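You operate a simulated robot arm through the tools that you are given. There is no shell and no other tool. Be economical: measure what you need, move in short steps, check, and stop when the job is done.

Carry out the task below with a simulated robot arm. There is one attempt and no reset: what you move stays moved.

TASK
Soak the lentils: tip the box into the orange handled bowl, add the jug's water and cover.
Fine: lentils box and tall jug go back; use the orange lid.

The check looks at the end state, three seconds after you hand in, the way a careful person would. Anything else that was tipped, shoved, dropped, spilled or broken makes it a failure. A push-on lid holds only when it is set on centred and level and pressed home; a screw cap is set on level and turned clockwise until tight.

THE ROBOT
A 7-joint arm with a two-finger parallel gripper, fixed in place. Base frame: the origin is at the foot of the arm, x ahead of it, y to its left, z up. Units: mm, rad, N and s.
With the tool pointing down near the work surface it reaches from about 100 to 520 mm from the base axis. Its first joint turns from -2.897 to 2.897 rad. Payload 1.57 kg.
Tool frame: the origin (TCP) lies between the finger pads and is the grasp point; the fingertips stand 30 mm ahead of it; z points along the fingers, y is the line along which they close. The gripper opens to 110 mm. The fingers are 24 mm wide and 12 mm thick; the gripper's body (48 by 112 mm) begins 78 mm behind the TCP.
Orientation is told as [roll, pitch, yaw] about the base's x, y, z axes, in that order, counted from this pose: with the fingers straight down and closing along the base's y, the tool's x points along the base's -x, its y along +y and its z along -z.

THE INTERFACE
- The arm moves only by the tool arm_command. Its argument "deltas" is a list of rows, each a list of 3 entries, a list of its own where there are three numbers: the shift along the tool's x, y, z in cm, then the turn, a rotation vector about the tool's x, y, z in degrees, then the finger opening in cm, from 0 to 11. In form: [[[tx, ty, tz], [rx, ry, rz], hand], ...]. A call has 1 to 8 rows; each row shifts and turns the commanded pose from where the row before left it, along the tool's axes as they then stand. Rows are played at 5 a second. More than 50 mm and 0.15 rad between two rows, or a gripper value outside its range, and nothing of the call is played. Where a pose cannot be reached the arm comes as near as it can. A force on the tool above 40 N (or 10 N above the force at the start of the call, whichever is more), or a blocked arm, ends the call early, and 0.2 s more pass. The fingers move at their own pace (about 45 mm/s each) and stop on an object; they squeeze with about 24 N. The grip force told is the motor's: it shows also when the fingers shut on nothing. Time passes only in rows, and 0.2 s behind the last, so rows that do not move let the fingers close. It gives the time, the measured TCP pose, the force on the tool (base axes), the opening and the grip force at its end, in the units of the frame above (readings bear some noise).
- Cameras (640 x 400 px; columns grow to the right, rows downward): "scene" is fixed at [51.7, 650.6, 1522]; the picture's right is [-0.85, -0.53, 0.00], its down [-0.48, 0.77, -0.41] and it looks along [0.22, -0.35, -0.91] (base axes); focal length 308 px, centre (320, 200). "wrist" rides on the gripper at [70, 16, -141] in the tool frame; the picture's right is [-0.23, 0.97, 0.00], its down [-0.86, -0.20, -0.48] and it looks along [-0.47, -0.11, 0.88] (tool axes); focal length 222 px, centre (320, 200). There is no depth. A picture from a camera that has moved, and an enlarged one, comes with that camera's place and axes in the base frame and with its lens.
- snapshot(camera): a new picture of that camera. It takes no simulated time.
- raise_lower(by): slides the trunk up (or, below 0, down) by that many mm; the arm rides with it, the base frame stays. It gives what a move gives, with no picture.
- enlarge(camera, box): a new picture of the part [left, top, right, bottom] of that camera's present view, enlarged. It takes no simulated time.
- finish_job(): hands the job in; it is judged then, once.

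Work in short steps. Places have to be worked out from the pictures, the camera data and where the tool is seen: move nearer, look again, correct. Check each grasp and each placing, and mend what went wrong. You have 120 turns and 76 pictures in all, those below and enlarged ones among them. Open the gripper and draw the arm clear of the work before you hand the job in, unless the task says otherwise; then end with one line.

The tools are called after "Call:" as a command line: name --argument value ..., lists and objects as JSON in quotes. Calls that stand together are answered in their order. arm_command: Moves the arm, as the interface text tells. Its arguments: {"type":"object","properties":{"deltas":{"type":"array","items":{"type":"array"}}},"required":["deltas"]} The other tools are called the same way: raise_lower (by) slides the trunk up or down; snapshot (camera) takes a picture; enlarge (camera, box) takes an enlarged picture of a part of a camera's view; finish_job () hands the job in.

At the start:

```text
time: 0.0
tool_pos: [185.4, 382.2, 1133.8]
ee_rot: [0.001, -0.001, 0.001]
contact_force: [-0.5, 0.4, 0.1]
width: 109.9
grasp_force: 0.1
trunk travel left (down, up): [-500.0, 90.0]
```

scene: 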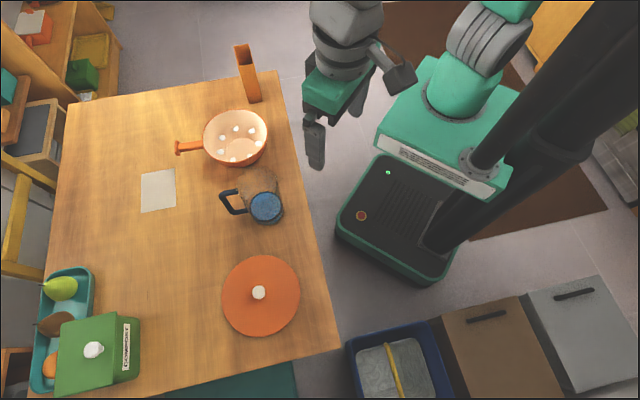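
wrist: 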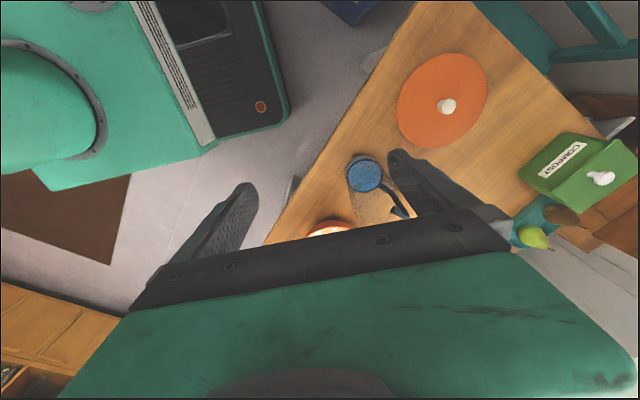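

The scene needs a closer look before I move, so I am enlarging the bowl/box area and the jug/lid area.

Call:
enlarge --camera "scene" --box '[160, 30, 320, 130]'

Call:
enlarge --camera "scene" --box '[160, 100, 320, 240]'

Call:
enlarge --camera "scene" --box '[20, 240, 340, 400]'

```text
4.00 times, centred on (240, 80) of scene
camera zoom: at [51.7, 650.6, 1522.0], right [-0.85, -0.53, 0.0], down [-0.48, 0.77, -0.41], along [0.22, -0.35, -0.91], focal length 1233 px, centre (640, 680)
```

zoom: 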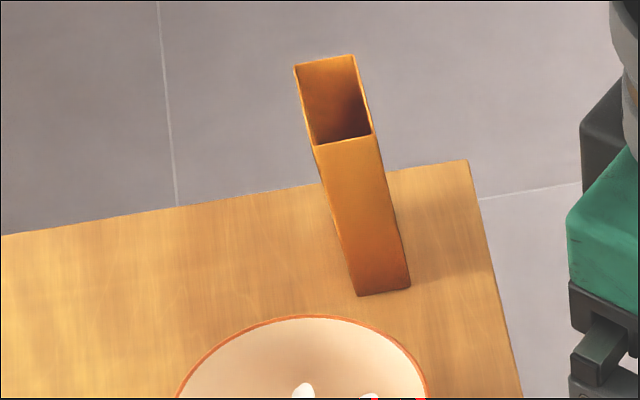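

```text
2.86 times, centred on (240, 170) of scene
camera zoom: at [51.7, 650.6, 1522.0], right [-0.85, -0.53, 0.0], down [-0.48, 0.77, -0.41], along [0.22, -0.35, -0.91], focal length 881 px, centre (549, 286)
```

zoom: 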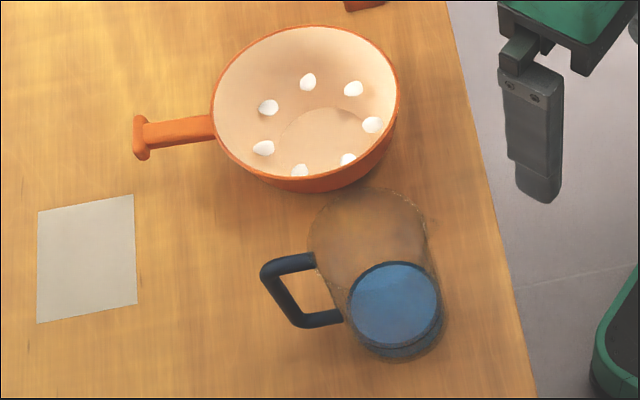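

```text
2.00 times, centred on (180, 320) of scene
camera zoom: at [51.7, 650.6, 1522.0], right [-0.85, -0.53, 0.0], down [-0.48, 0.77, -0.41], along [0.22, -0.35, -0.91], focal length 616 px, centre (600, -40)
```

zoom: 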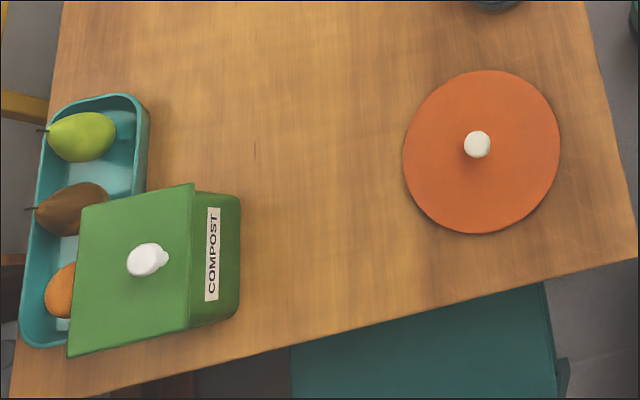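

The bowl, box, jug and lid all lie far out, roughly 600–950 mm from the base axis. I lower the trunk partway and then check the view and the reach.

Call:
raise_lower --by -300

Call:
snapshot --camera "scene"

Call:
snapshot --camera "wrist"

```text
time: 3.0
tool_pos: [185.3, 383.3, 834.9]
ee_rot: [0.0, -0.001, -0.001]
contact_force: [0.5, -0.1, 0.0]
width: 110.2
grasp_force: 0.1
trunk travel left (down, up): [-200.0, 390.0]
```

```text
70 pictures are left
```

scene: 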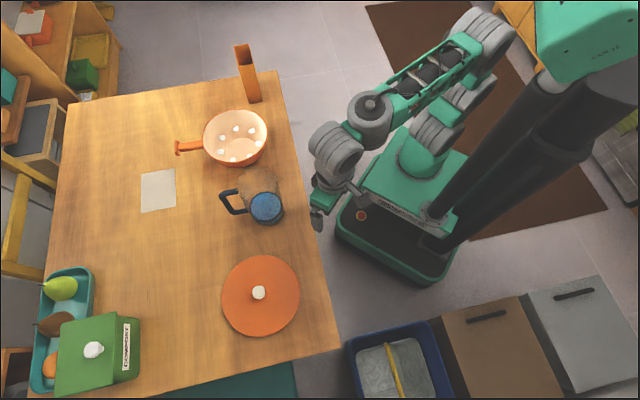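

```text
69 pictures are left
camera wrist: at [115.1, 399.0, 975.6], right [0.23, 0.97, 0.0], down [0.86, -0.2, 0.48], along [0.47, -0.11, -0.88], focal length 222 px, centre (320, 200)
```

wrist: 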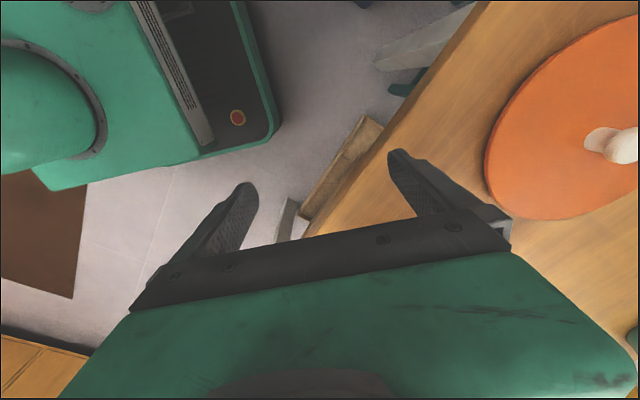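

Comparing the two wrist views, the lid knob comes out near (223, 640, 782), and the scene camera agrees. So the tabletop is really at about z≈745, not the 293 in the brief, and I'll rely on what I measured. I raise the trunk for clearance and start yawing the tool so the camera will sit on top for a horizontal grasp of the box.

Call:
raise_lower --by 150

Call:
arm_command --deltas '[[[0, 0, 0], [0, 0, 8.5], 11], [[0, 0, 0], [0, 0, 8.5], 11], [[0, 0, 0], [0, 0, 8.5], 11], [[0, 0, 0], [0, 0, 8.5], 11], [[0, 0, 0], [0, 0, 8.5], 11], [[0, 0, 0], [0, 0, 8.5], 11], [[0, 0, 0], [0, 0, 8.5], 11], [[0, 0, 0], [0, 0, 8.5], 11]]'

Call:
arm_command --deltas '[[[0, 0, 0], [0, 0, 8.5], 11], [[0, 0, 0], [0, 0, 8.5], 11], [[0, 0, 0], [0, 0, 8.5], 11], [[0, 0, 0], [0, 0, 8.5], 11], [[0, 0, 0], [0, 0, 8.5], 11], [[0, 0, 0], [0, 0, 8.5], 11], [[0, 0, 0], [0, 0, 8.5], 11], [[0, 0, 0], [0, 0, 8.5], 11]]'

Call:
snapshot --camera "wrist"

```text
time: 4.8
tool_pos: [187.1, 382.7, 984.4]
ee_rot: [0.0, 0.0, 0.002]
contact_force: [-0.7, -0.1, 0.6]
width: 110.1
grasp_force: 0.1
trunk travel left (down, up): [-350.0, 240.0]
```

```text
time: 6.5
tool_pos: [186.4, 383.1, 985.2]
ee_rot: [0.0, -0.001, -1.187]
contact_force: [-0.6, 1.0, 0.7]
width: 109.9
grasp_force: 0.0
trunk travel left (down, up): [-350.0, 240.0]
```

```text
time: 8.3
tool_pos: [186.7, 383.3, 983.5]
ee_rot: [0.001, 0.001, -2.376]
contact_force: [0.0, 0.1, 0.2]
width: 110.0
grasp_force: 0.2
trunk travel left (down, up): [-350.0, 240.0]
```

```text
68 pictures are left
camera wrist: at [246.3, 419.6, 1125.1], right [0.51, -0.86, 0.0], down [-0.75, -0.45, 0.48], along [-0.41, -0.25, -0.88], focal length 222 px, centre (320, 200)
```

wrist: 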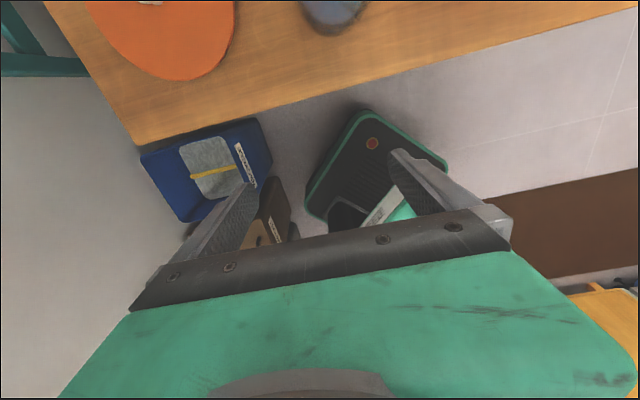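

Yaw is now −2.376, which puts tool x at azimuth about 44°. Next I sweep along tool y toward the box side, staying off the table, while tilting the tool to horizontal.

Call:
arm_command --deltas '[[[0, 4.5, 0], [0, 8.5, 0], 11], [[0, 4.5, 0], [0, 8.5, 0], 11], [[0, 4.5, 0], [0, 8.5, 0], 11], [[0, 4.5, 0], [0, 8.5, 0], 11], [[0, 4.5, 0], [0, 8.5, 0], 11], [[0, 4.5, 0], [0, 8.5, 0], 11]]'

Call:
snapshot --camera "wrist"

```text
time: 9.8
tool_pos: [408.0, 299.8, 1034.6]
ee_rot: [0.123, 0.878, -2.24]
contact_force: [0.6, 0.3, -0.1]
width: 109.9
grasp_force: 0.0
out of reach, approached as far as the arm can: row 4, 5, 6
trunk travel left (down, up): [-350.0, 240.0]
```

```text
67 pictures are left
camera wrist: at [366.4, 249.4, 1179.3], right [0.61, -0.79, -0.1], down [-0.76, -0.54, -0.37], along [0.24, 0.3, -0.92], focal length 222 px, centre (320, 200)
```

wrist: 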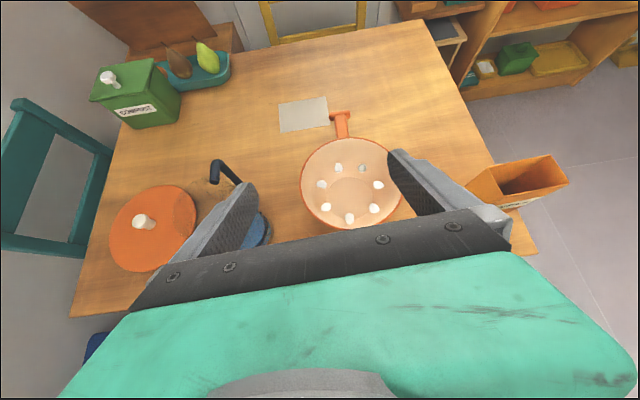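

That view is useful: triangulating puts the bowl rim centre near (520, 342, 822) with a radius of about 89. Some rows were out of reach because the wrist was too close to the base while tilting. I keep this orientation and move out toward the box side.

Call:
arm_command --deltas '[[[-2.2, 4.4, -1.0], [0, 0, 0], 11], [[-2.2, 4.4, -1.0], [0, 0, 0], 11], [[-2.2, 4.4, -1.0], [0, 0, 0], 11], [[-2.2, 4.4, -1.0], [0, 0, 0], 11], [[-2.2, 4.4, -1.0], [0, 0, 0], 11]]'

```text
refused: row 1 steps farther than a row can; nothing moved
```

That row came to 50.2 mm, just over the limit, so I shorten it slightly.

Call:
arm_command --deltas '[[[-2.0, 4.0, -0.9], [0, 0, 0], 11], [[-2.0, 4.0, -0.9], [0, 0, 0], 11], [[-2.0, 4.0, -0.9], [0, 0, 0], 11], [[-2.0, 4.0, -0.9], [0, 0, 0], 11], [[-2.0, 4.0, -0.9], [0, 0, 0], 11]]'

```text
time: 10.2
tool_pos: [368.8, 323.0, 953.3]
ee_rot: [0.082, 0.755, -2.126]
contact_force: [0.2, -0.8, 0.2]
width: 110.0
grasp_force: 0.1
out of reach, approached as far as the arm can: row 1
trunk travel left (down, up): [-350.0, 240.0]
stopped in row 2: the arm was blocked; the commanded pose is now the measured one
```

The arm stopped partway, reported as blocked, so I look at its configuration.

Call:
snapshot --camera "scene"

```text
66 pictures are left
```

scene: 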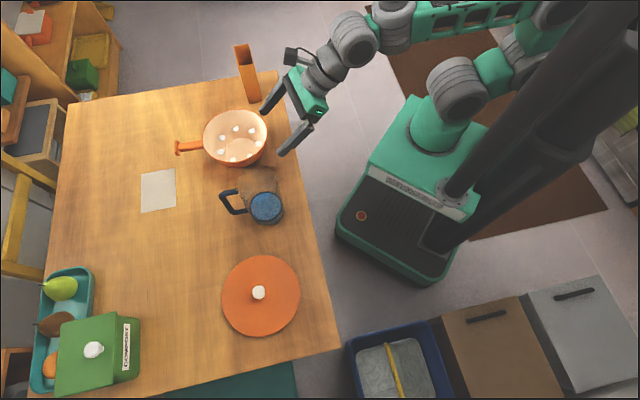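

The elbow is folded back toward the column because the wrist is close in at shoulder height. Raising the tool and then lowering the trunk should straighten the arm, so first I move straight up in steps.

Call:
arm_command --deltas '[[[2.74, 0.24, -2.92], [0, 0, 0], 11], [[2.74, 0.24, -2.92], [0, 0, 0], 11], [[2.74, 0.24, -2.92], [0, 0, 0], 11], [[2.74, 0.24, -2.92], [0, 0, 0], 11]]'

Call:
raise_lower --by -150

Call:
snapshot --camera "scene"

```text
time: 11.2
tool_pos: [369.2, 318.2, 1073.3]
ee_rot: [0.106, 0.757, -2.111]
contact_force: [-0.4, 0.3, -0.2]
width: 110.1
grasp_force: 0.0
out of reach, approached as far as the arm can: row 3, 4
trunk travel left (down, up): [-350.0, 240.0]
```

```text
time: 12.9
tool_pos: [369.5, 319.5, 923.2]
ee_rot: [0.104, 0.758, -2.112]
contact_force: [-0.2, 0.5, -0.3]
width: 109.9
grasp_force: 0.1
trunk travel left (down, up): [-200.0, 390.0]
```

```text
65 pictures are left
```

scene: 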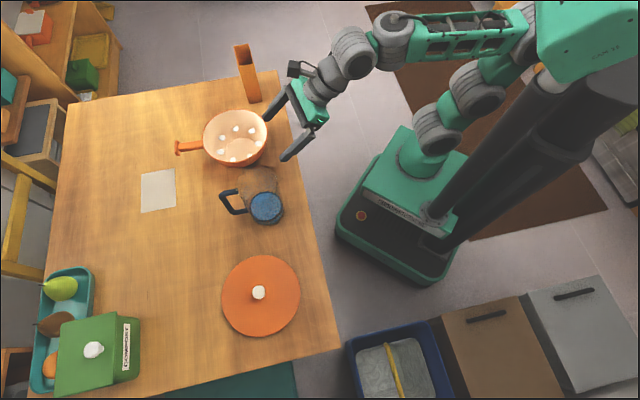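

Reach runs out at that height. With the shoulder now lower, I continue tilting toward horizontal while moving along tool y toward the box side.

Call:
arm_command --deltas '[[[0, 2, 0], [0, 8, 0], 11], [[0, 4, 0], [0, 8, 0], 11], [[0, 4, 0], [0, 8, 0], 11], [[0, 4, 0], [0, 8, 0], 11]]'

Call:
snapshot --camera "wrist"

```text
time: 13.9
tool_pos: [484.0, 238.4, 933.0]
ee_rot: [0.304, 1.311, -1.889]
contact_force: [-0.3, -0.2, -0.1]
width: 110.0
grasp_force: 0.0
trunk travel left (down, up): [-200.0, 390.0]
```

```text
64 pictures are left
camera wrist: at [421.1, 135.2, 1036.1], right [0.78, -0.61, -0.14], down [-0.51, -0.47, -0.72], along [0.38, 0.64, -0.67], focal length 222 px, centre (320, 200)
```

wrist: 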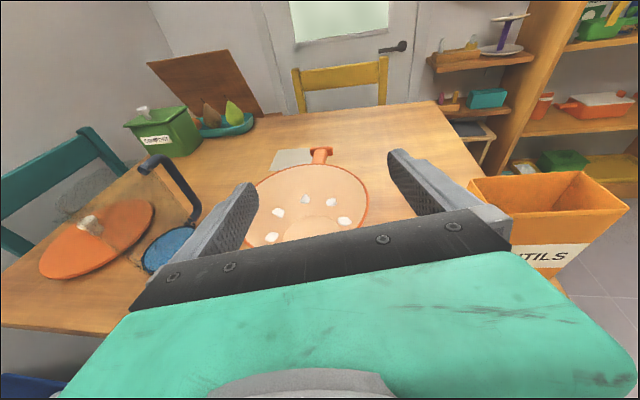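

Tilting worked. The box reads LENTILS, is centred near (627, 145), and its wide face normal is at azimuth about 46°. I level and align the tool to that, then move to a stand-off point in front of the box.

Call:
arm_command --deltas '[[[0, 0, 0], [0, 7, 0], 11], [[0, 0, 0], [0, 7, 0], 11], [[0, 0, 0], [-7.7, 0, 0], 11], [[0, 0, 0], [0, 0, 4.7], 11], [[0, 4.1, -2.4], [0, 0, 0], 11], [[0, 4.1, -2.4], [0, 0, 0], 11], [[0, 4.1, -2.4], [0, 0, 0], 11], [[0, 4.1, -2.4], [0, 0, 0], 11]]'

Call:
snapshot --camera "wrist"

```text
time: 15.7
tool_pos: [538.4, 53.5, 931.2]
ee_rot: [-2.231, 1.566, 1.734]
contact_force: [-0.7, 0.1, 0.3]
width: 110.0
grasp_force: 0.0
trunk travel left (down, up): [-200.0, 390.0]
```

```text
63 pictures are left
camera wrist: at [453.6, -60.2, 1000.3], right [0.71, -0.66, -0.23], down [-0.47, -0.21, -0.86], along [0.52, 0.72, -0.46], focal length 222 px, centre (320, 200)
```

wrist: 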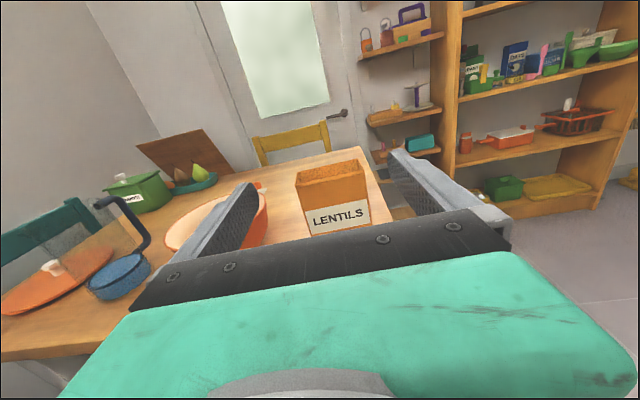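

The tool is level with Z at azimuth 47°. I enlarge the box to check centring before descending.

Call:
enlarge --camera "wrist" --box '[220, 130, 420, 255]'

```text
3.20 times, centred on (320, 192) of wrist
camera zoom: at [453.6, -60.2, 1000.3], right [0.71, -0.66, -0.23], down [-0.47, -0.21, -0.86], along [0.52, 0.72, -0.46], focal length 711 px, centre (320, 224)
```

zoom: 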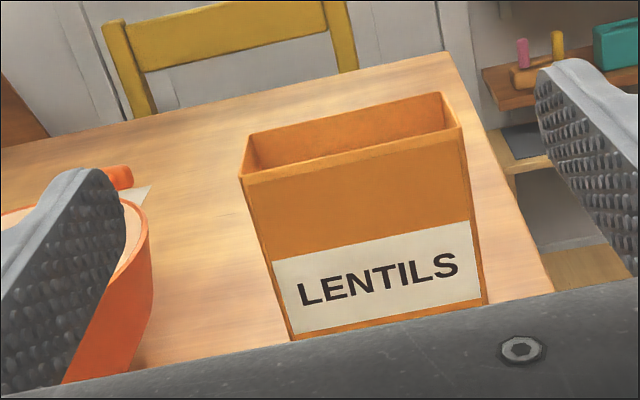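

The box is centred in the fingers to within about 2 mm and sits about 131 mm ahead. I descend to z≈815 and check the force before moving forward.

Call:
arm_command --deltas '[[[-4, 0, 0], [0, 0, 0], 11], [[-4, 0, 0], [0, 0, 0], 11], [[-3.6, 0, 0], [0, 0, 0], 11], [[0, 0, 4], [0, 0, 0], 11], [[0, 0, 3], [0, 0, 0], 11]]'

Call:
enlarge --camera "wrist" --box '[140, 80, 540, 330]'

```text
time: 16.9
tool_pos: [587.0, 107.5, 817.7]
ee_rot: [-2.106, 1.566, 1.861]
contact_force: [0.2, -0.4, 0.1]
width: 109.8
grasp_force: 0.1
trunk travel left (down, up): [-200.0, 390.0]
```

```text
1.60 times, centred on (340, 205) of wrist
camera zoom: at [502.0, -7.4, 885.5], right [0.71, -0.66, -0.23], down [-0.47, -0.21, -0.86], along [0.52, 0.72, -0.46], focal length 355 px, centre (288, 192)
```

zoom: 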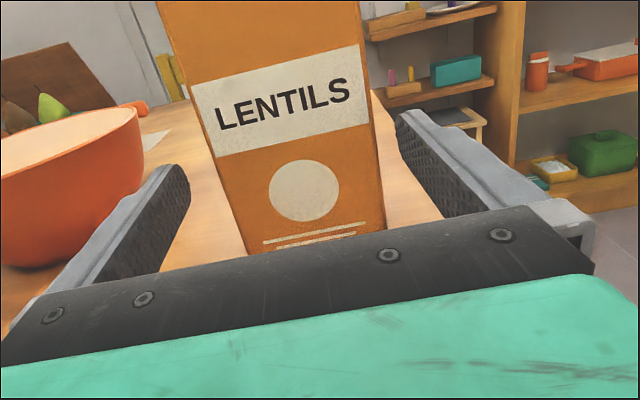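

The box stands between the fingers with room on both sides. I go forward about 56 mm and close.

Call:
arm_command --deltas '[[[0, 0, 3], [0, 0, 0], 11], [[0, 0, 2.6], [0, 0, 0], 11], [[0, 0, 0], [0, 0, 0], 7], [[0, 0, 0], [0, 0, 0], 7], [[0, 0, 0], [0, 0, 0], 7], [[0, 0, 0], [0, 0, 0], 7]]'

Call:
snapshot --camera "scene"

```text
time: 18.3
tool_pos: [627.3, 150.5, 817.5]
ee_rot: [-2.02, 1.564, 1.944]
contact_force: [0.0, 0.3, 0.6]
width: 84.7
grasp_force: 23.8
trunk travel left (down, up): [-200.0, 390.0]
```

```text
60 pictures are left
```

scene: 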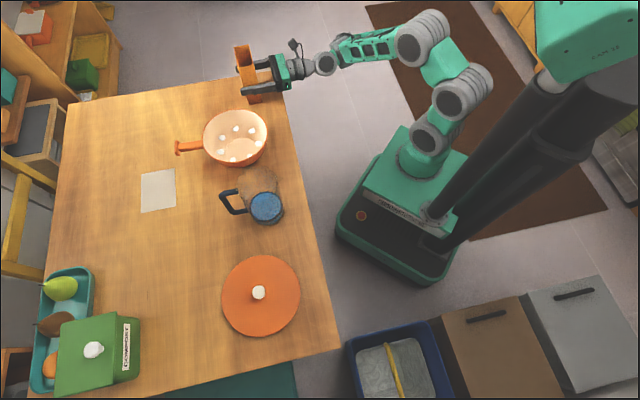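

The grasp is good: width 84.7 and force 23.8, with the pick pose at (627, 150.5, 817.5). I lift with the trunk, shift toward the bowl, and take a check picture.

Call:
raise_lower --by 130

Call:
arm_command --deltas '[[[0, -2, 1.0], [0, 0, 0], 7], [[0, -3, 1.5], [0, 0, 0], 7], [[0, -3, 1.5], [0, 0, 0], 7], [[0, -3, 1.4], [0, 0, 0], 7], [[0, -2, 1.0], [0, 0, 0], 7], [[0, -0.9, 0.4], [0, 0, 0], 7]]'

Call:
snapshot --camera "wrist"

Call:
snapshot --camera "scene"

```text
time: 19.9
tool_pos: [625.0, 149.6, 946.5]
ee_rot: [-2.021, 1.563, 1.944]
contact_force: [0.6, 0.7, -0.8]
width: 84.2
grasp_force: 24.3
trunk travel left (down, up): [-330.0, 260.0]
```

```text
time: 21.3
tool_pos: [569.8, 295.5, 947.4]
ee_rot: [-2.104, 1.565, 1.862]
contact_force: [0.2, -0.3, -1.0]
width: 84.4
grasp_force: 23.9
trunk travel left (down, up): [-330.0, 260.0]
```

```text
59 pictures are left
camera wrist: at [484.9, 179.6, 1016.6], right [0.71, -0.66, -0.23], down [-0.47, -0.21, -0.86], along [0.52, 0.72, -0.46], focal length 222 px, centre (320, 200)
```

wrist: 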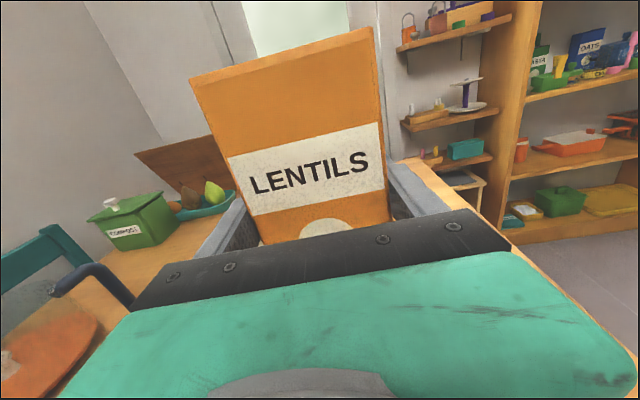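

```text
58 pictures are left
```

scene: 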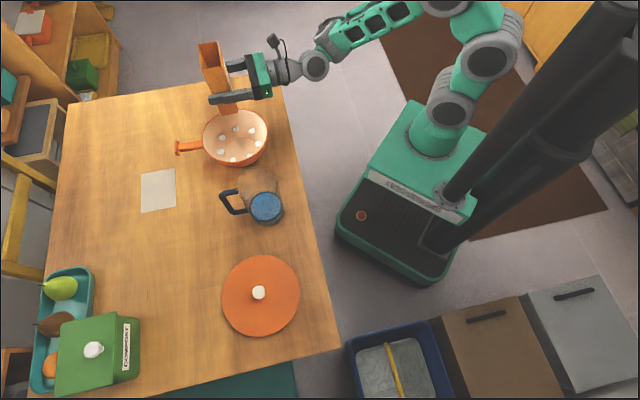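

The box is held and positioned so that its mouth will be over the bowl. I start rolling it toward the bowl (rz negative) and check the first 48°.

Call:
arm_command --deltas '[[[-1.0, 0, 0], [0, 0, 0], 7], [[0, 0, 0], [0, 0, -8], 7], [[0, 0, 0], [0, 0, -8], 7], [[0, 0, 0], [0, 0, -8], 7], [[0, 0, 0], [0, 0, -8], 7], [[0, 0, 0], [0, 0, -8], 7], [[0, 0, 0], [0, 0, -8], 7]]'

Call:
enlarge --camera "scene" --box '[160, 30, 320, 180]'

Call:
snapshot --camera "wrist"

```text
time: 22.9
tool_pos: [570.2, 296.0, 937.1]
ee_rot: [1.575, 0.736, -0.746]
contact_force: [0.8, 0.5, -1.5]
width: 84.3
grasp_force: 24.3
trunk travel left (down, up): [-330.0, 260.0]
```

```text
2.67 times, centred on (240, 105) of scene
camera zoom: at [51.7, 650.6, 1522.0], right [-0.85, -0.53, 0.0], down [-0.48, 0.77, -0.41], along [0.22, -0.35, -0.91], focal length 822 px, centre (533, 453)
```

zoom: 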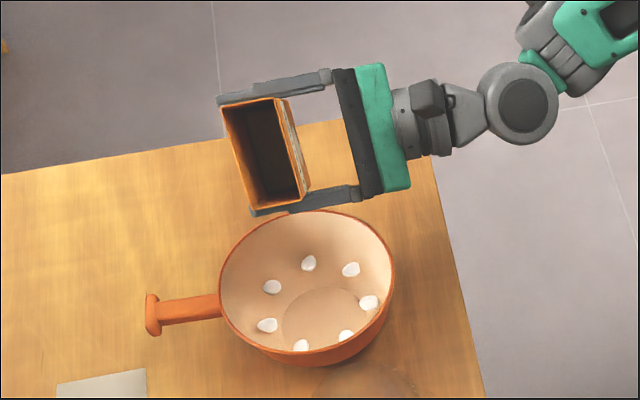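

```text
56 pictures are left
camera wrist: at [442.4, 218.3, 995.8], right [0.6, -0.56, 0.57], down [0.04, -0.69, -0.72], along [0.8, 0.46, -0.39], focal length 222 px, centre (320, 200)
```

wrist: 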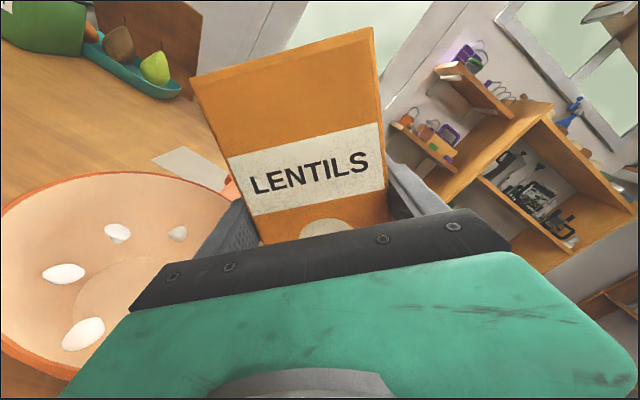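

The geometry checks out: the mouth is aligned with the bowl centre and nothing has spilled. I continue the roll slowly.

Call:
arm_command --deltas '[[[0, 0, 0], [0, 0, -5], 7], [[0, 0, 0], [0, 0, -5], 7], [[0, 0, 0], [0, 0, -5], 7], [[0, 0, 0], [0, 0, -5], 7], [[0, 0, 0], [0, 0, -5], 7], [[0, 0, 0], [0, 0, -5], 7], [[0, 0, 0], [0, 0, -5], 7], [[0, 0, 0], [0, 0, -5], 7]]'

Call:
enlarge --camera "scene" --box '[160, 30, 320, 180]'

```text
time: 24.7
tool_pos: [569.6, 294.2, 937.5]
ee_rot: [1.574, 0.038, -0.748]
contact_force: [0.1, -0.4, -1.9]
width: 84.3
grasp_force: 24.2
trunk travel left (down, up): [-330.0, 260.0]
```

```text
2.67 times, centred on (240, 105) of scene
camera zoom: at [51.7, 650.6, 1522.0], right [-0.85, -0.53, 0.0], down [-0.48, 0.77, -0.41], along [0.22, -0.35, -0.91], focal length 822 px, centre (533, 453)
```

zoom: 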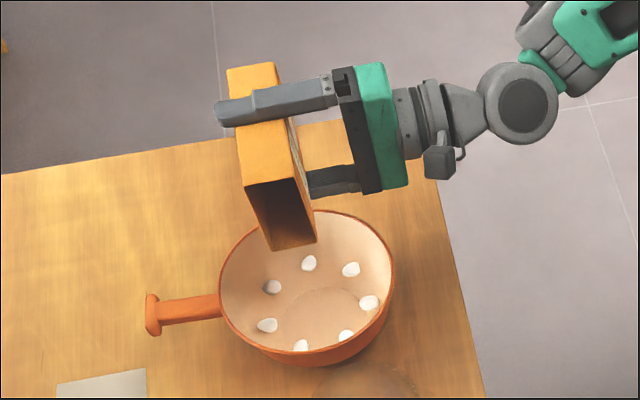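

At 88° nothing has come out yet and the mouth is inside the rim outline. I continue to about 135°.

Call:
arm_command --deltas '[[[0, 0, 0], [0, 0, -6], 7], [[0, 0, 0], [0, 0, -6], 7], [[0, 0, 0], [0, 0, -6], 7], [[0, 0, 0], [0, 0, -6], 7], [[0, 0, 0], [0, 0, -6], 7], [[0, 0, 0], [0, 0, -6], 7], [[0, 0, 0], [0, 0, -6], 7], [[0, 0, 0], [0, 0, -5], 7]]'

Call:
arm_command --deltas '[[[0, 0, 0], [0, 0, 0], 7], [[0, 0, 0], [0, 0, 0], 7], [[0, 0, 0], [0, 0, 0], 7], [[0, 0, 0], [0, 0, 0], 7], [[0, 0, 0], [0, 0, 0], 7]]'

Call:
enlarge --camera "scene" --box '[160, 30, 320, 180]'

```text
time: 26.5
tool_pos: [568.4, 295.0, 937.9]
ee_rot: [1.574, -0.781, -0.75]
contact_force: [-0.2, 0.2, -0.8]
width: 84.3
grasp_force: 24.2
trunk travel left (down, up): [-330.0, 260.0]
```

```text
time: 27.7
tool_pos: [568.8, 295.3, 938.6]
ee_rot: [1.575, -0.781, -0.75]
contact_force: [0.5, -0.1, -0.4]
width: 84.2
grasp_force: 24.1
trunk travel left (down, up): [-330.0, 260.0]
```

```text
2.67 times, centred on (240, 105) of scene
camera zoom: at [51.7, 650.6, 1522.0], right [-0.85, -0.53, 0.0], down [-0.48, 0.77, -0.41], along [0.22, -0.35, -0.91], focal length 822 px, centre (533, 453)
```

zoom: 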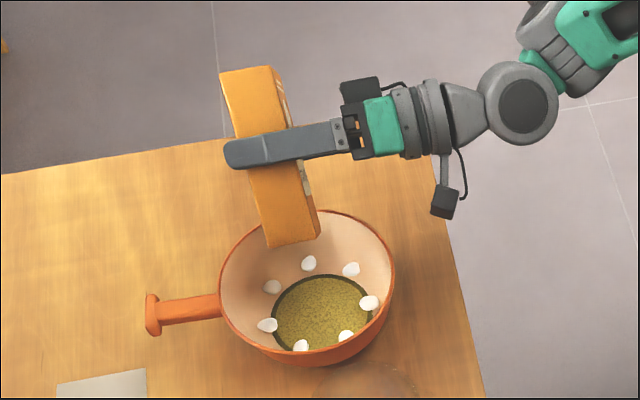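

The lentils have landed in the bowl. I tip a bit further and wait to empty the rest, then look again.

Call:
arm_command --deltas '[[[0, 0, 0], [0, 0, -7], 7], [[0, 0, 0], [0, 0, -7], 7], [[0, 0, 0], [0, 0, -6], 7], [[0, 0, 0], [0, 0, 0], 7], [[0, 0, 0], [0, 0, 0], 7], [[0, 0, 0], [0, 0, 0], 7], [[0, 0, 0], [0, 0, 0], 7], [[0, 0, 0], [0, 0, 0], 7]]'

Call:
arm_command --deltas '[[[0, 0, 0], [0, 0, 8], 7], [[0, 0, 0], [0, 0, 8], 7], [[0, 0, 0], [0, 0, 8], 7], [[0, 0, 0], [0, 0, 8], 7], [[0, 0, 0], [0, 0, 8], 7], [[0, 0, 0], [0, 0, 8], 7], [[0, 0, 0], [0, 0, 8], 7], [[0, 0, 0], [0, 0, 8], 7]]'

Call:
arm_command --deltas '[[[0, 0, 0], [0, 0, 8], 7], [[0, 0, 0], [0, 0, 8], 7], [[0, 0, 0], [0, 0, 8], 7], [[0, 0, 0], [0, 0, 8], 7], [[0, 0, 0], [0, 0, 8], 7], [[0, 0, 0], [0, 0, 6], 7]]'

Call:
enlarge --camera "scene" --box '[160, 30, 320, 180]'

```text
time: 29.5
tool_pos: [569.8, 293.6, 938.0]
ee_rot: [1.578, -1.129, -0.753]
contact_force: [-0.6, -0.5, -0.2]
width: 84.2
grasp_force: 24.1
trunk travel left (down, up): [-330.0, 260.0]
```

```text
time: 31.3
tool_pos: [569.9, 294.0, 937.9]
ee_rot: [1.574, -0.011, -0.748]
contact_force: [0.7, -0.3, -0.9]
width: 84.5
grasp_force: 23.8
trunk travel left (down, up): [-330.0, 260.0]
```

```text
time: 32.7
tool_pos: [570.4, 295.9, 937.7]
ee_rot: [1.574, 0.791, -0.744]
contact_force: [-0.1, 0.5, -1.0]
width: 84.3
grasp_force: 24.2
trunk travel left (down, up): [-330.0, 260.0]
```

```text
2.67 times, centred on (240, 105) of scene
camera zoom: at [51.7, 650.6, 1522.0], right [-0.85, -0.53, 0.0], down [-0.48, 0.77, -0.41], along [0.22, -0.35, -0.91], focal length 822 px, centre (533, 453)
```

zoom: 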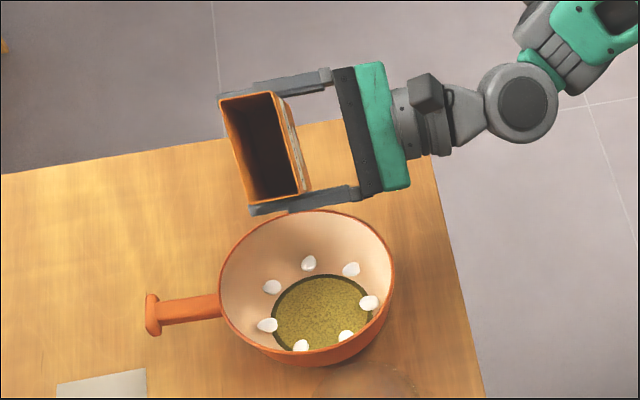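

The box is empty and the lentils are in the bowl. I finish righting the box and carry it back above its original spot.

Call:
arm_command --deltas '[[[1.0, 0, 0], [0, 0, 0], 7], [[0, 0, 0], [0, 0, 8], 7], [[0, 0, 0], [0, 0, 8], 7], [[0, 0, 0], [0, 0, 8], 7], [[0, 0, 0], [0, 0, 8], 7], [[0, 0, 0], [0, 0, 8], 7], [[0, 0, 0], [0, 0, 5], 7]]'

Call:
arm_command --deltas '[[[0, 2, -1.0], [0, 0, 0], 7], [[0, 3, -1.5], [0, 0, 0], 7], [[0, 3, -1.5], [0, 0, 0], 7], [[0, 3, -1.4], [0, 0, 0], 7], [[0, 2, -1.0], [0, 0, 0], 7], [[0, 0.9, -0.4], [0, 0, 0], 7]]'

Call:
snapshot --camera "wrist"

```text
time: 34.3
tool_pos: [563.6, 298.8, 945.2]
ee_rot: [-1.95, 1.563, 2.015]
contact_force: [-0.6, -0.2, -0.6]
width: 84.5
grasp_force: 23.8
trunk travel left (down, up): [-330.0, 260.0]
```

```text
time: 35.7
tool_pos: [621.2, 154.2, 943.9]
ee_rot: [-2.077, 1.563, 1.888]
contact_force: [0.0, -0.2, -0.8]
width: 84.2
grasp_force: 24.3
trunk travel left (down, up): [-330.0, 260.0]
```

```text
52 pictures are left
camera wrist: at [535.3, 38.4, 1012.7], right [0.71, -0.66, -0.23], down [-0.47, -0.21, -0.86], along [0.52, 0.72, -0.46], focal length 222 px, centre (320, 200)
```

wrist: 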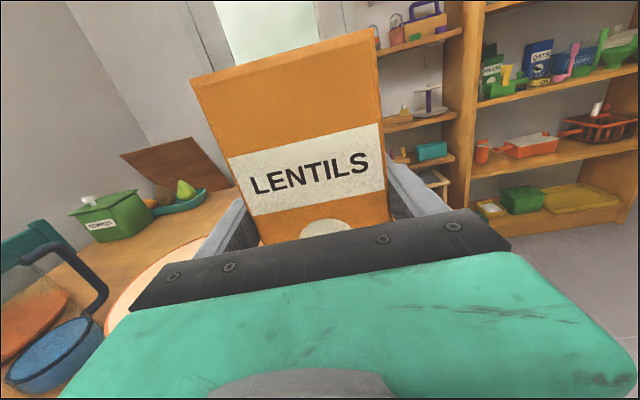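

It is off by about 6 mm along tool y because one shift was made while rolled. I correct that and lower with the trunk to just above the surface.

Call:
arm_command --deltas '[[[0.27, 0.6, 0], [0, 0, 0], 7], [[0, 0, 0], [0, 0, 0], 7]]'

Call:
raise_lower --by -125

```text
time: 36.3
tool_pos: [625.2, 149.7, 947.4]
ee_rot: [-2.115, 1.567, 1.85]
contact_force: [0.2, 0.0, -1.0]
width: 84.3
grasp_force: 23.4
trunk travel left (down, up): [-330.0, 260.0]
```

```text
time: 37.8
tool_pos: [625.3, 150.7, 821.2]
ee_rot: [-2.11, 1.566, 1.856]
contact_force: [-0.8, 0.0, -0.7]
width: 84.4
grasp_force: 24.5
trunk travel left (down, up): [-205.0, 385.0]
```

Grasp height was 817.5 and I'm at 821–822, so I lower the last few millimetres in small steps and watch the force.

Call:
arm_command --deltas '[[[-0.2, 0, 0], [0, 0, 0], 7], [[-0.15, 0, 0], [0, 0, 0], 7], [[-0.1, 0, 0], [0, 0, 0], 7], [[0, 0, 0], [0, 0, 0], 7]]'

```text
time: 38.8
tool_pos: [625.4, 150.7, 817.6]
ee_rot: [-2.197, 1.563, 1.767]
contact_force: [0.5, 0.0, 2.3]
width: 84.3
grasp_force: 24.5
trunk travel left (down, up): [-205.0, 385.0]
```

A light +2.3 N contact means the box is seated. I open and back straight out.

Call:
arm_command --deltas '[[[0, 0, 0], [0, 0, 0], 11], [[0, 0, 0], [0, 0, 0], 11], [[0, 0, 0], [0, 0, 0], 11], [[0, 0, -3], [0, 0, 0], 11], [[0, 0, -4], [0, 0, 0], 11], [[0, 0, -4], [0, 0, 0], 11], [[0, 0, -3], [0, 0, 0], 11]]'

Call:
snapshot --camera "scene"

Call:
snapshot --camera "wrist"

```text
time: 40.4
tool_pos: [539.3, 57.1, 820.6]
ee_rot: [-1.608, 1.566, 2.356]
contact_force: [-0.8, 1.3, -5.3]
width: 110.0
grasp_force: 0.0
out of reach, approached as far as the arm can: row 7
trunk travel left (down, up): [-205.0, 385.0]
```

```text
51 pictures are left
```

scene: 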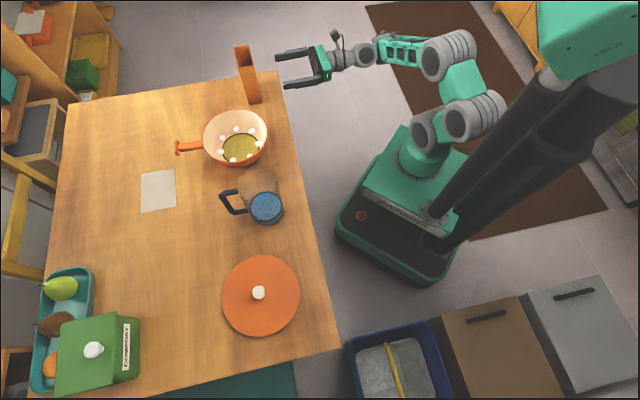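

```text
50 pictures are left
camera wrist: at [453.7, -58.3, 889.3], right [0.71, -0.66, -0.23], down [-0.47, -0.21, -0.85], along [0.52, 0.72, -0.47], focal length 222 px, centre (320, 200)
```

wrist: 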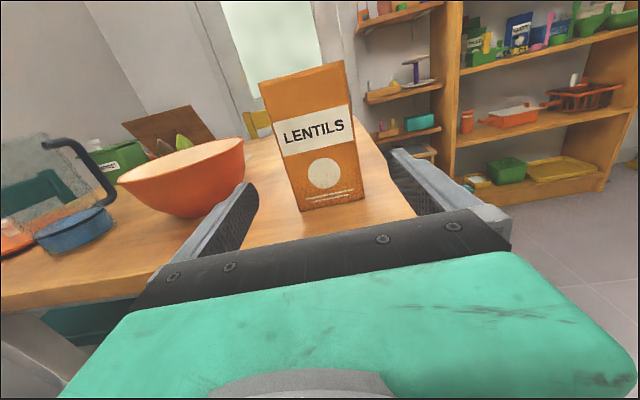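

The box is back in place, upright. For the jug I raise the tool, then slide along −y toward it on the robot side of the bowl, checking as I go.

Call:
arm_command --deltas '[[[4, 0, 0.5], [0, 0, 0], 11], [[4, 0, 0.5], [0, 0, 0], 11], [[4, 0, 0], [0, 0, 0], 11], [[0, -4.5, 0], [0, 0, 0], 11], [[0, -4.5, 0], [0, 0, 0], 11], [[0, -4.5, 0], [0, 0, 0], 11]]'

Call:
snapshot --camera "wrist"

```text
time: 41.8
tool_pos: [446.2, 155.5, 939.7]
ee_rot: [-2.057, 1.564, 1.91]
contact_force: [0.1, -0.3, 0.3]
width: 110.0
grasp_force: 0.1
trunk travel left (down, up): [-205.0, 385.0]
```

```text
49 pictures are left
camera wrist: at [361.1, 39.7, 1008.6], right [0.71, -0.66, -0.23], down [-0.47, -0.21, -0.86], along [0.52, 0.72, -0.46], focal length 222 px, centre (320, 200)
```

wrist: 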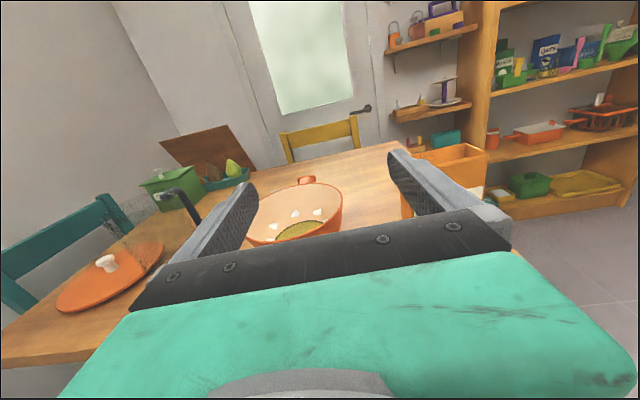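

The way is clear. I continue along −y toward the jug, rising a bit so I can lower the trunk afterwards.

Call:
arm_command --deltas '[[[1.5, -4.4, 0.7], [0, 0, 0], 11], [[1.5, -4.4, 0.7], [0, 0, 0], 11], [[1.5, -4.4, 0.7], [0, 0, 0], 11], [[1.5, -4.4, 0.7], [0, 0, 0], 11], [[1.5, -4.4, 0.7], [0, 0, 0], 11]]'

Call:
snapshot --camera "wrist"

```text
time: 42.6
tool_pos: [414.4, 236.5, 891.2]
ee_rot: [-0.792, 1.324, -3.131]
contact_force: [-0.1, -0.2, -0.3]
width: 110.0
grasp_force: 0.0
trunk travel left (down, up): [-205.0, 385.0]
stopped in row 3: the arm was blocked; the commanded pose is now the measured one
```

```text
48 pictures are left
camera wrist: at [345.8, 123.1, 979.4], right [0.62, -0.68, -0.39], down [-0.67, -0.21, -0.71], along [0.4, 0.71, -0.58], focal length 222 px, centre (320, 200)
```

wrist: 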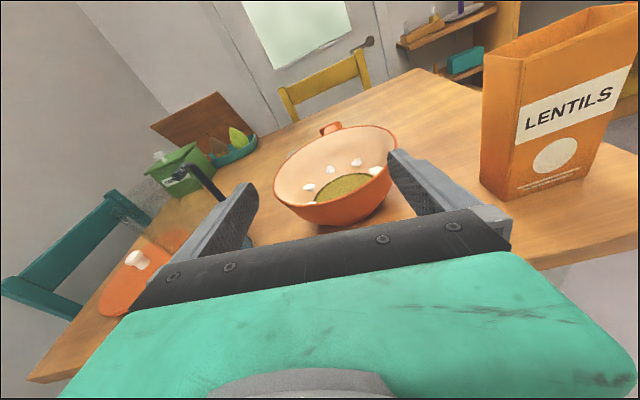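

It was blocked again and the pose shifted a little. I check the arm's shape.

Call:
snapshot --camera "scene"

```text
47 pictures are left
```

scene: 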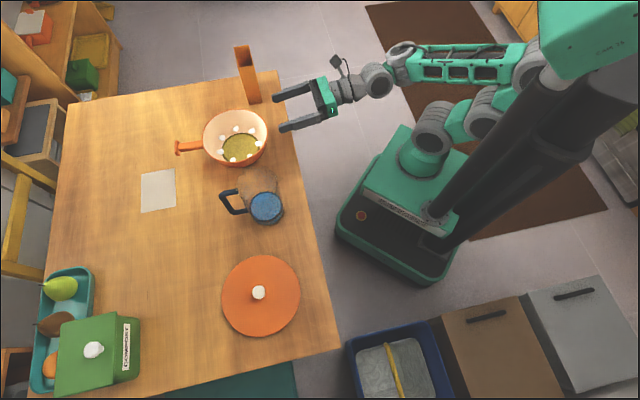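

The elbow is folded back beside the column. I back off, re-level the tool, and raise it there, so that lowering the trunk gives an extended arm near the jug.

Call:
arm_command --deltas '[[[0, 4, 0], [0, 0, 0], 11], [[0, 4, 0], [0, 0, -5], 11], [[1, 2, 0], [0, 0, -5], 11], [[2, 0, 0], [0, 5, 0], 11], [[2, 0, 0], [0, 4.7, 0], 11], [[4, 0, 0], [0, 0, 0], 11], [[4, 0, 0], [0, 0, 0], 11]]'

Call:
arm_command --deltas '[[[4, 0, 0], [0, 0, 0], 11], [[4, 0, 0], [0, 0, 0], 11], [[3, 0, 0], [0, 0, 0], 11]]'

```text
time: 44.2
tool_pos: [489.8, 171.6, 1004.9]
ee_rot: [-0.846, 1.567, 3.111]
contact_force: [1.1, 0.4, 0.1]
width: 110.1
grasp_force: 0.1
trunk travel left (down, up): [-205.0, 385.0]
```

```text
time: 45.0
tool_pos: [492.2, 167.8, 1093.9]
ee_rot: [-0.864, 1.565, 3.095]
contact_force: [0.4, 0.3, 0.9]
width: 109.8
grasp_force: 0.0
out of reach, approached as far as the arm can: row 3
trunk travel left (down, up): [-205.0, 385.0]
```

The tool is now level at z≈1094. I slide along −y toward the jug at this height.

Call:
arm_command --deltas '[[[-0.5, -4.3, 0.2], [0, 0, 0], 11], [[-0.5, -4.3, 0.2], [0, 0, 0], 11], [[0, -4.3, 0.2], [0, 0, 0], 11], [[0, -4.3, 0.2], [0, 0, 0], 11], [[0, -4.3, 0.2], [0, 0, 0], 11], [[0, -4.3, 0.2], [0, 0, 0], 11]]'

Call:
snapshot --camera "wrist"

```text
time: 46.4
tool_pos: [438.5, 269.6, 986.3]
ee_rot: [-0.575, 1.467, -2.91]
contact_force: [-0.4, -0.9, 0.7]
width: 110.0
grasp_force: 0.0
out of reach, approached as far as the arm can: row 1, 2, 3, 4, 5, 6
trunk travel left (down, up): [-205.0, 385.0]
```

```text
46 pictures are left
camera wrist: at [359.0, 157.5, 1066.6], right [0.68, -0.68, -0.28], down [-0.56, -0.23, -0.8], along [0.48, 0.7, -0.53], focal length 222 px, centre (320, 200)
```

wrist: 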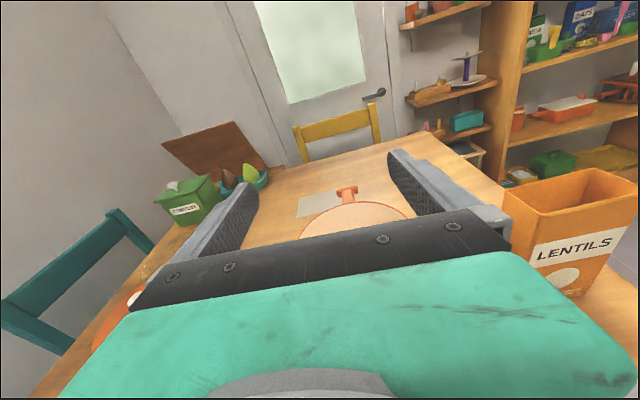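

The present tool heading (azimuth 47°) gets stuck near the jug. Turning it more to the left, toward azimuth 72°, should keep the wrist in the same comfortable bend, so I rotate and then move toward the jug.

Call:
arm_command --deltas '[[[0, 0, 0], [8, 0, 0], 11], [[0, 0, 0], [8, 0, 0], 11], [[0, 0, 0], [8, 0, 0], 11], [[0, 0, 0], [0, 4.7, 0], 11], [[0, 0, 0], [0, 0, -3], 11], [[0, 0, 0], [0, 0, 0], 11]]'

Call:
snapshot --camera "wrist"

```text
time: 47.8
tool_pos: [417.8, 268.8, 1029.6]
ee_rot: [2.584, 1.474, 0.679]
contact_force: [-0.4, 0.1, 0.5]
width: 110.0
grasp_force: 0.2
trunk travel left (down, up): [-205.0, 385.0]
```

```text
45 pictures are left
camera wrist: at [380.7, 125.2, 1088.2], right [0.93, -0.31, -0.18], down [-0.28, -0.33, -0.9], along [0.22, 0.89, -0.4], focal length 222 px, centre (320, 200)
```

wrist: 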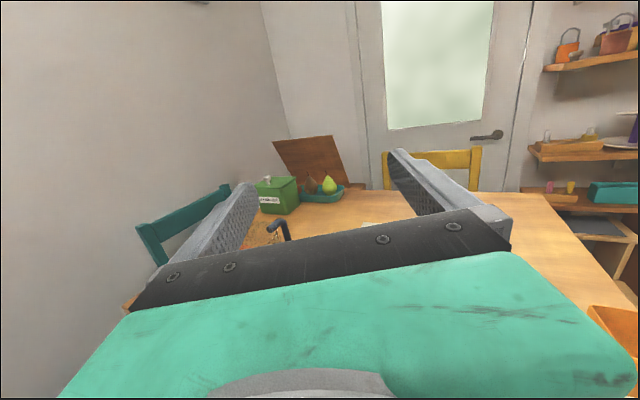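

It is now at azimuth 71°, nearly level. I lower the trunk partway, still above the jug and bowl tops, and move −y to line up with the jug.

Call:
raise_lower --by -80

Call:
arm_command --deltas '[[[0, -4, 0.5], [0, -2, 0], 11], [[0, -4, 0.5], [0, -2, 0], 11], [[0, -4, 0.5], [0, 0, 0], 11]]'

Call:
snapshot --camera "wrist"

```text
time: 49.0
tool_pos: [417.9, 267.3, 949.6]
ee_rot: [2.589, 1.476, 0.679]
contact_force: [-0.4, -0.2, 0.0]
width: 110.0
grasp_force: 0.0
trunk travel left (down, up): [-125.0, 465.0]
```

```text
time: 49.8
tool_pos: [335.2, 324.7, 913.7]
ee_rot: [-0.714, 1.526, -2.637]
contact_force: [-0.4, -0.2, 0.2]
width: 109.9
grasp_force: 0.1
trunk travel left (down, up): [-125.0, 465.0]
```

```text
44 pictures are left
camera wrist: at [304.0, 187.3, 987.1], right [0.9, -0.34, -0.26], down [-0.39, -0.4, -0.83], along [0.18, 0.85, -0.49], focal length 222 px, centre (320, 200)
```

wrist: 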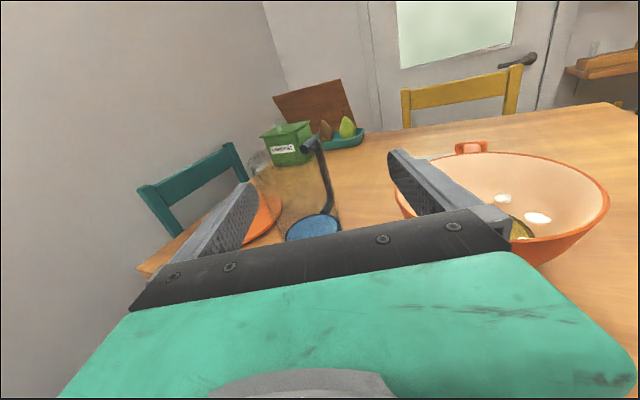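

Good pose: the jug is ahead between the fingers. I enlarge it to measure its axis, rim and handle.

Call:
enlarge --camera "wrist" --box '[200, 110, 400, 235]'

Call:
enlarge --camera "scene" --box '[200, 150, 320, 240]'

```text
3.20 times, centred on (300, 172) of wrist
camera zoom: at [304.0, 187.3, 987.1], right [0.9, -0.34, -0.26], down [-0.39, -0.4, -0.83], along [0.18, 0.85, -0.49], focal length 711 px, centre (384, 288)
```

zoom: 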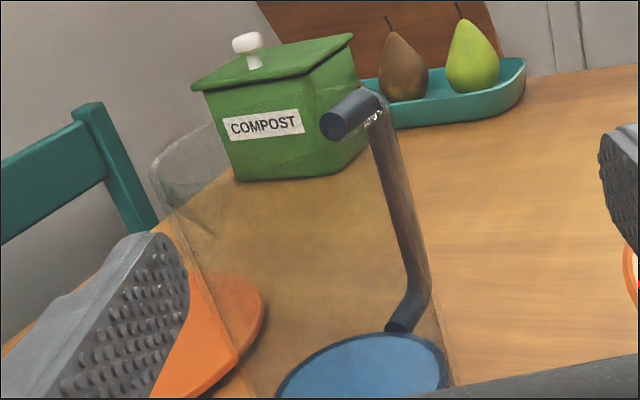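

```text
4.44 times, centred on (260, 195) of scene
camera zoom: at [51.7, 650.6, 1522.0], right [-0.85, -0.53, 0.0], down [-0.48, 0.77, -0.41], along [0.22, -0.35, -0.91], focal length 1370 px, centre (587, 222)
```

zoom: 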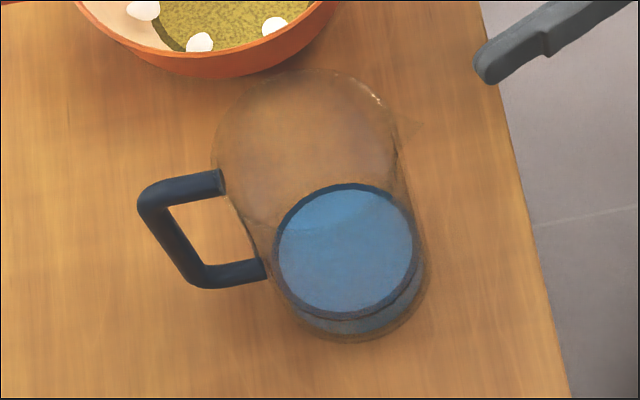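

Jug axis is about (342, 459), rim z≈897, water surface at about 778 (a small volume), and radius about 46. The handle attaches near z 770 and 885, so gripping at z≈825 clears it. I turn slightly and shift to line up 110 mm in front.

Call:
arm_command --deltas '[[[0, -1.3, 1.1], [3, 1, 0], 11], [[0, -1.3, 1.2], [3, 1, 0], 11], [[0, 0, 0], [0, 0, 0], 11]]'

Call:
enlarge --camera "wrist" --box '[160, 90, 480, 290]'

```text
time: 50.5
tool_pos: [297.0, 355.3, 940.7]
ee_rot: [2.23, 1.512, 0.428]
contact_force: [0.0, -0.5, 0.4]
width: 109.8
grasp_force: 0.1
trunk travel left (down, up): [-125.0, 465.0]
```

```text
2.00 times, centred on (320, 190) of wrist
camera zoom: at [275.6, 211.9, 1005.9], right [0.96, -0.22, -0.18], down [-0.26, -0.4, -0.88], along [0.12, 0.89, -0.44], focal length 444 px, centre (320, 220)
```

zoom: 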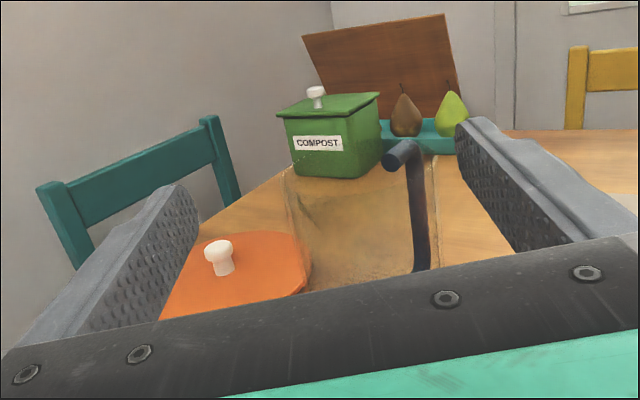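

The jug axis is about 14 mm to the right of the tool axis and 113 mm ahead. I correct the lateral offset and level, then lower the trunk to z≈826.

Call:
arm_command --deltas '[[[0, 1.4, 0], [0, -2, 0], 11], [[0, 0, 0], [0, 0, 2.9], 11], [[0, 0, 0], [0, 0, 0], 11]]'

Call:
raise_lower --by -110

Call:
enlarge --camera "wrist" --box '[160, 90, 480, 290]'

```text
time: 51.4
tool_pos: [306.5, 348.7, 944.4]
ee_rot: [2.702, 1.562, 0.897]
contact_force: [-0.7, -0.6, 1.1]
width: 109.9
grasp_force: 0.1
trunk travel left (down, up): [-125.0, 465.0]
```

```text
time: 52.8
tool_pos: [307.1, 349.3, 833.9]
ee_rot: [2.788, 1.565, 0.983]
contact_force: [-0.3, 1.1, 0.2]
width: 109.9
grasp_force: 0.0
trunk travel left (down, up): [-15.0, 575.0]
```

```text
2.00 times, centred on (320, 190) of wrist
camera zoom: at [288.1, 207.1, 902.7], right [0.95, -0.22, -0.23], down [-0.3, -0.41, -0.86], along [0.1, 0.88, -0.46], focal length 444 px, centre (320, 220)
```

zoom: 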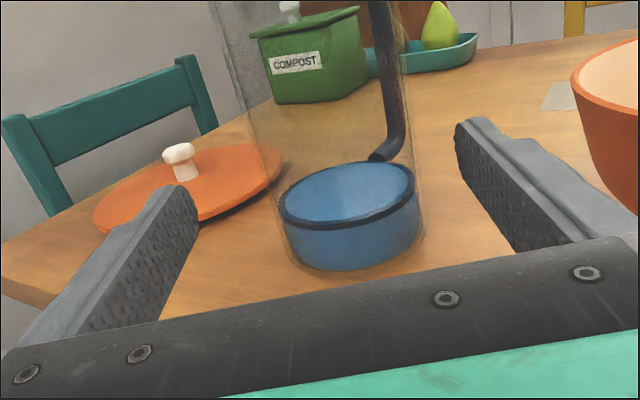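

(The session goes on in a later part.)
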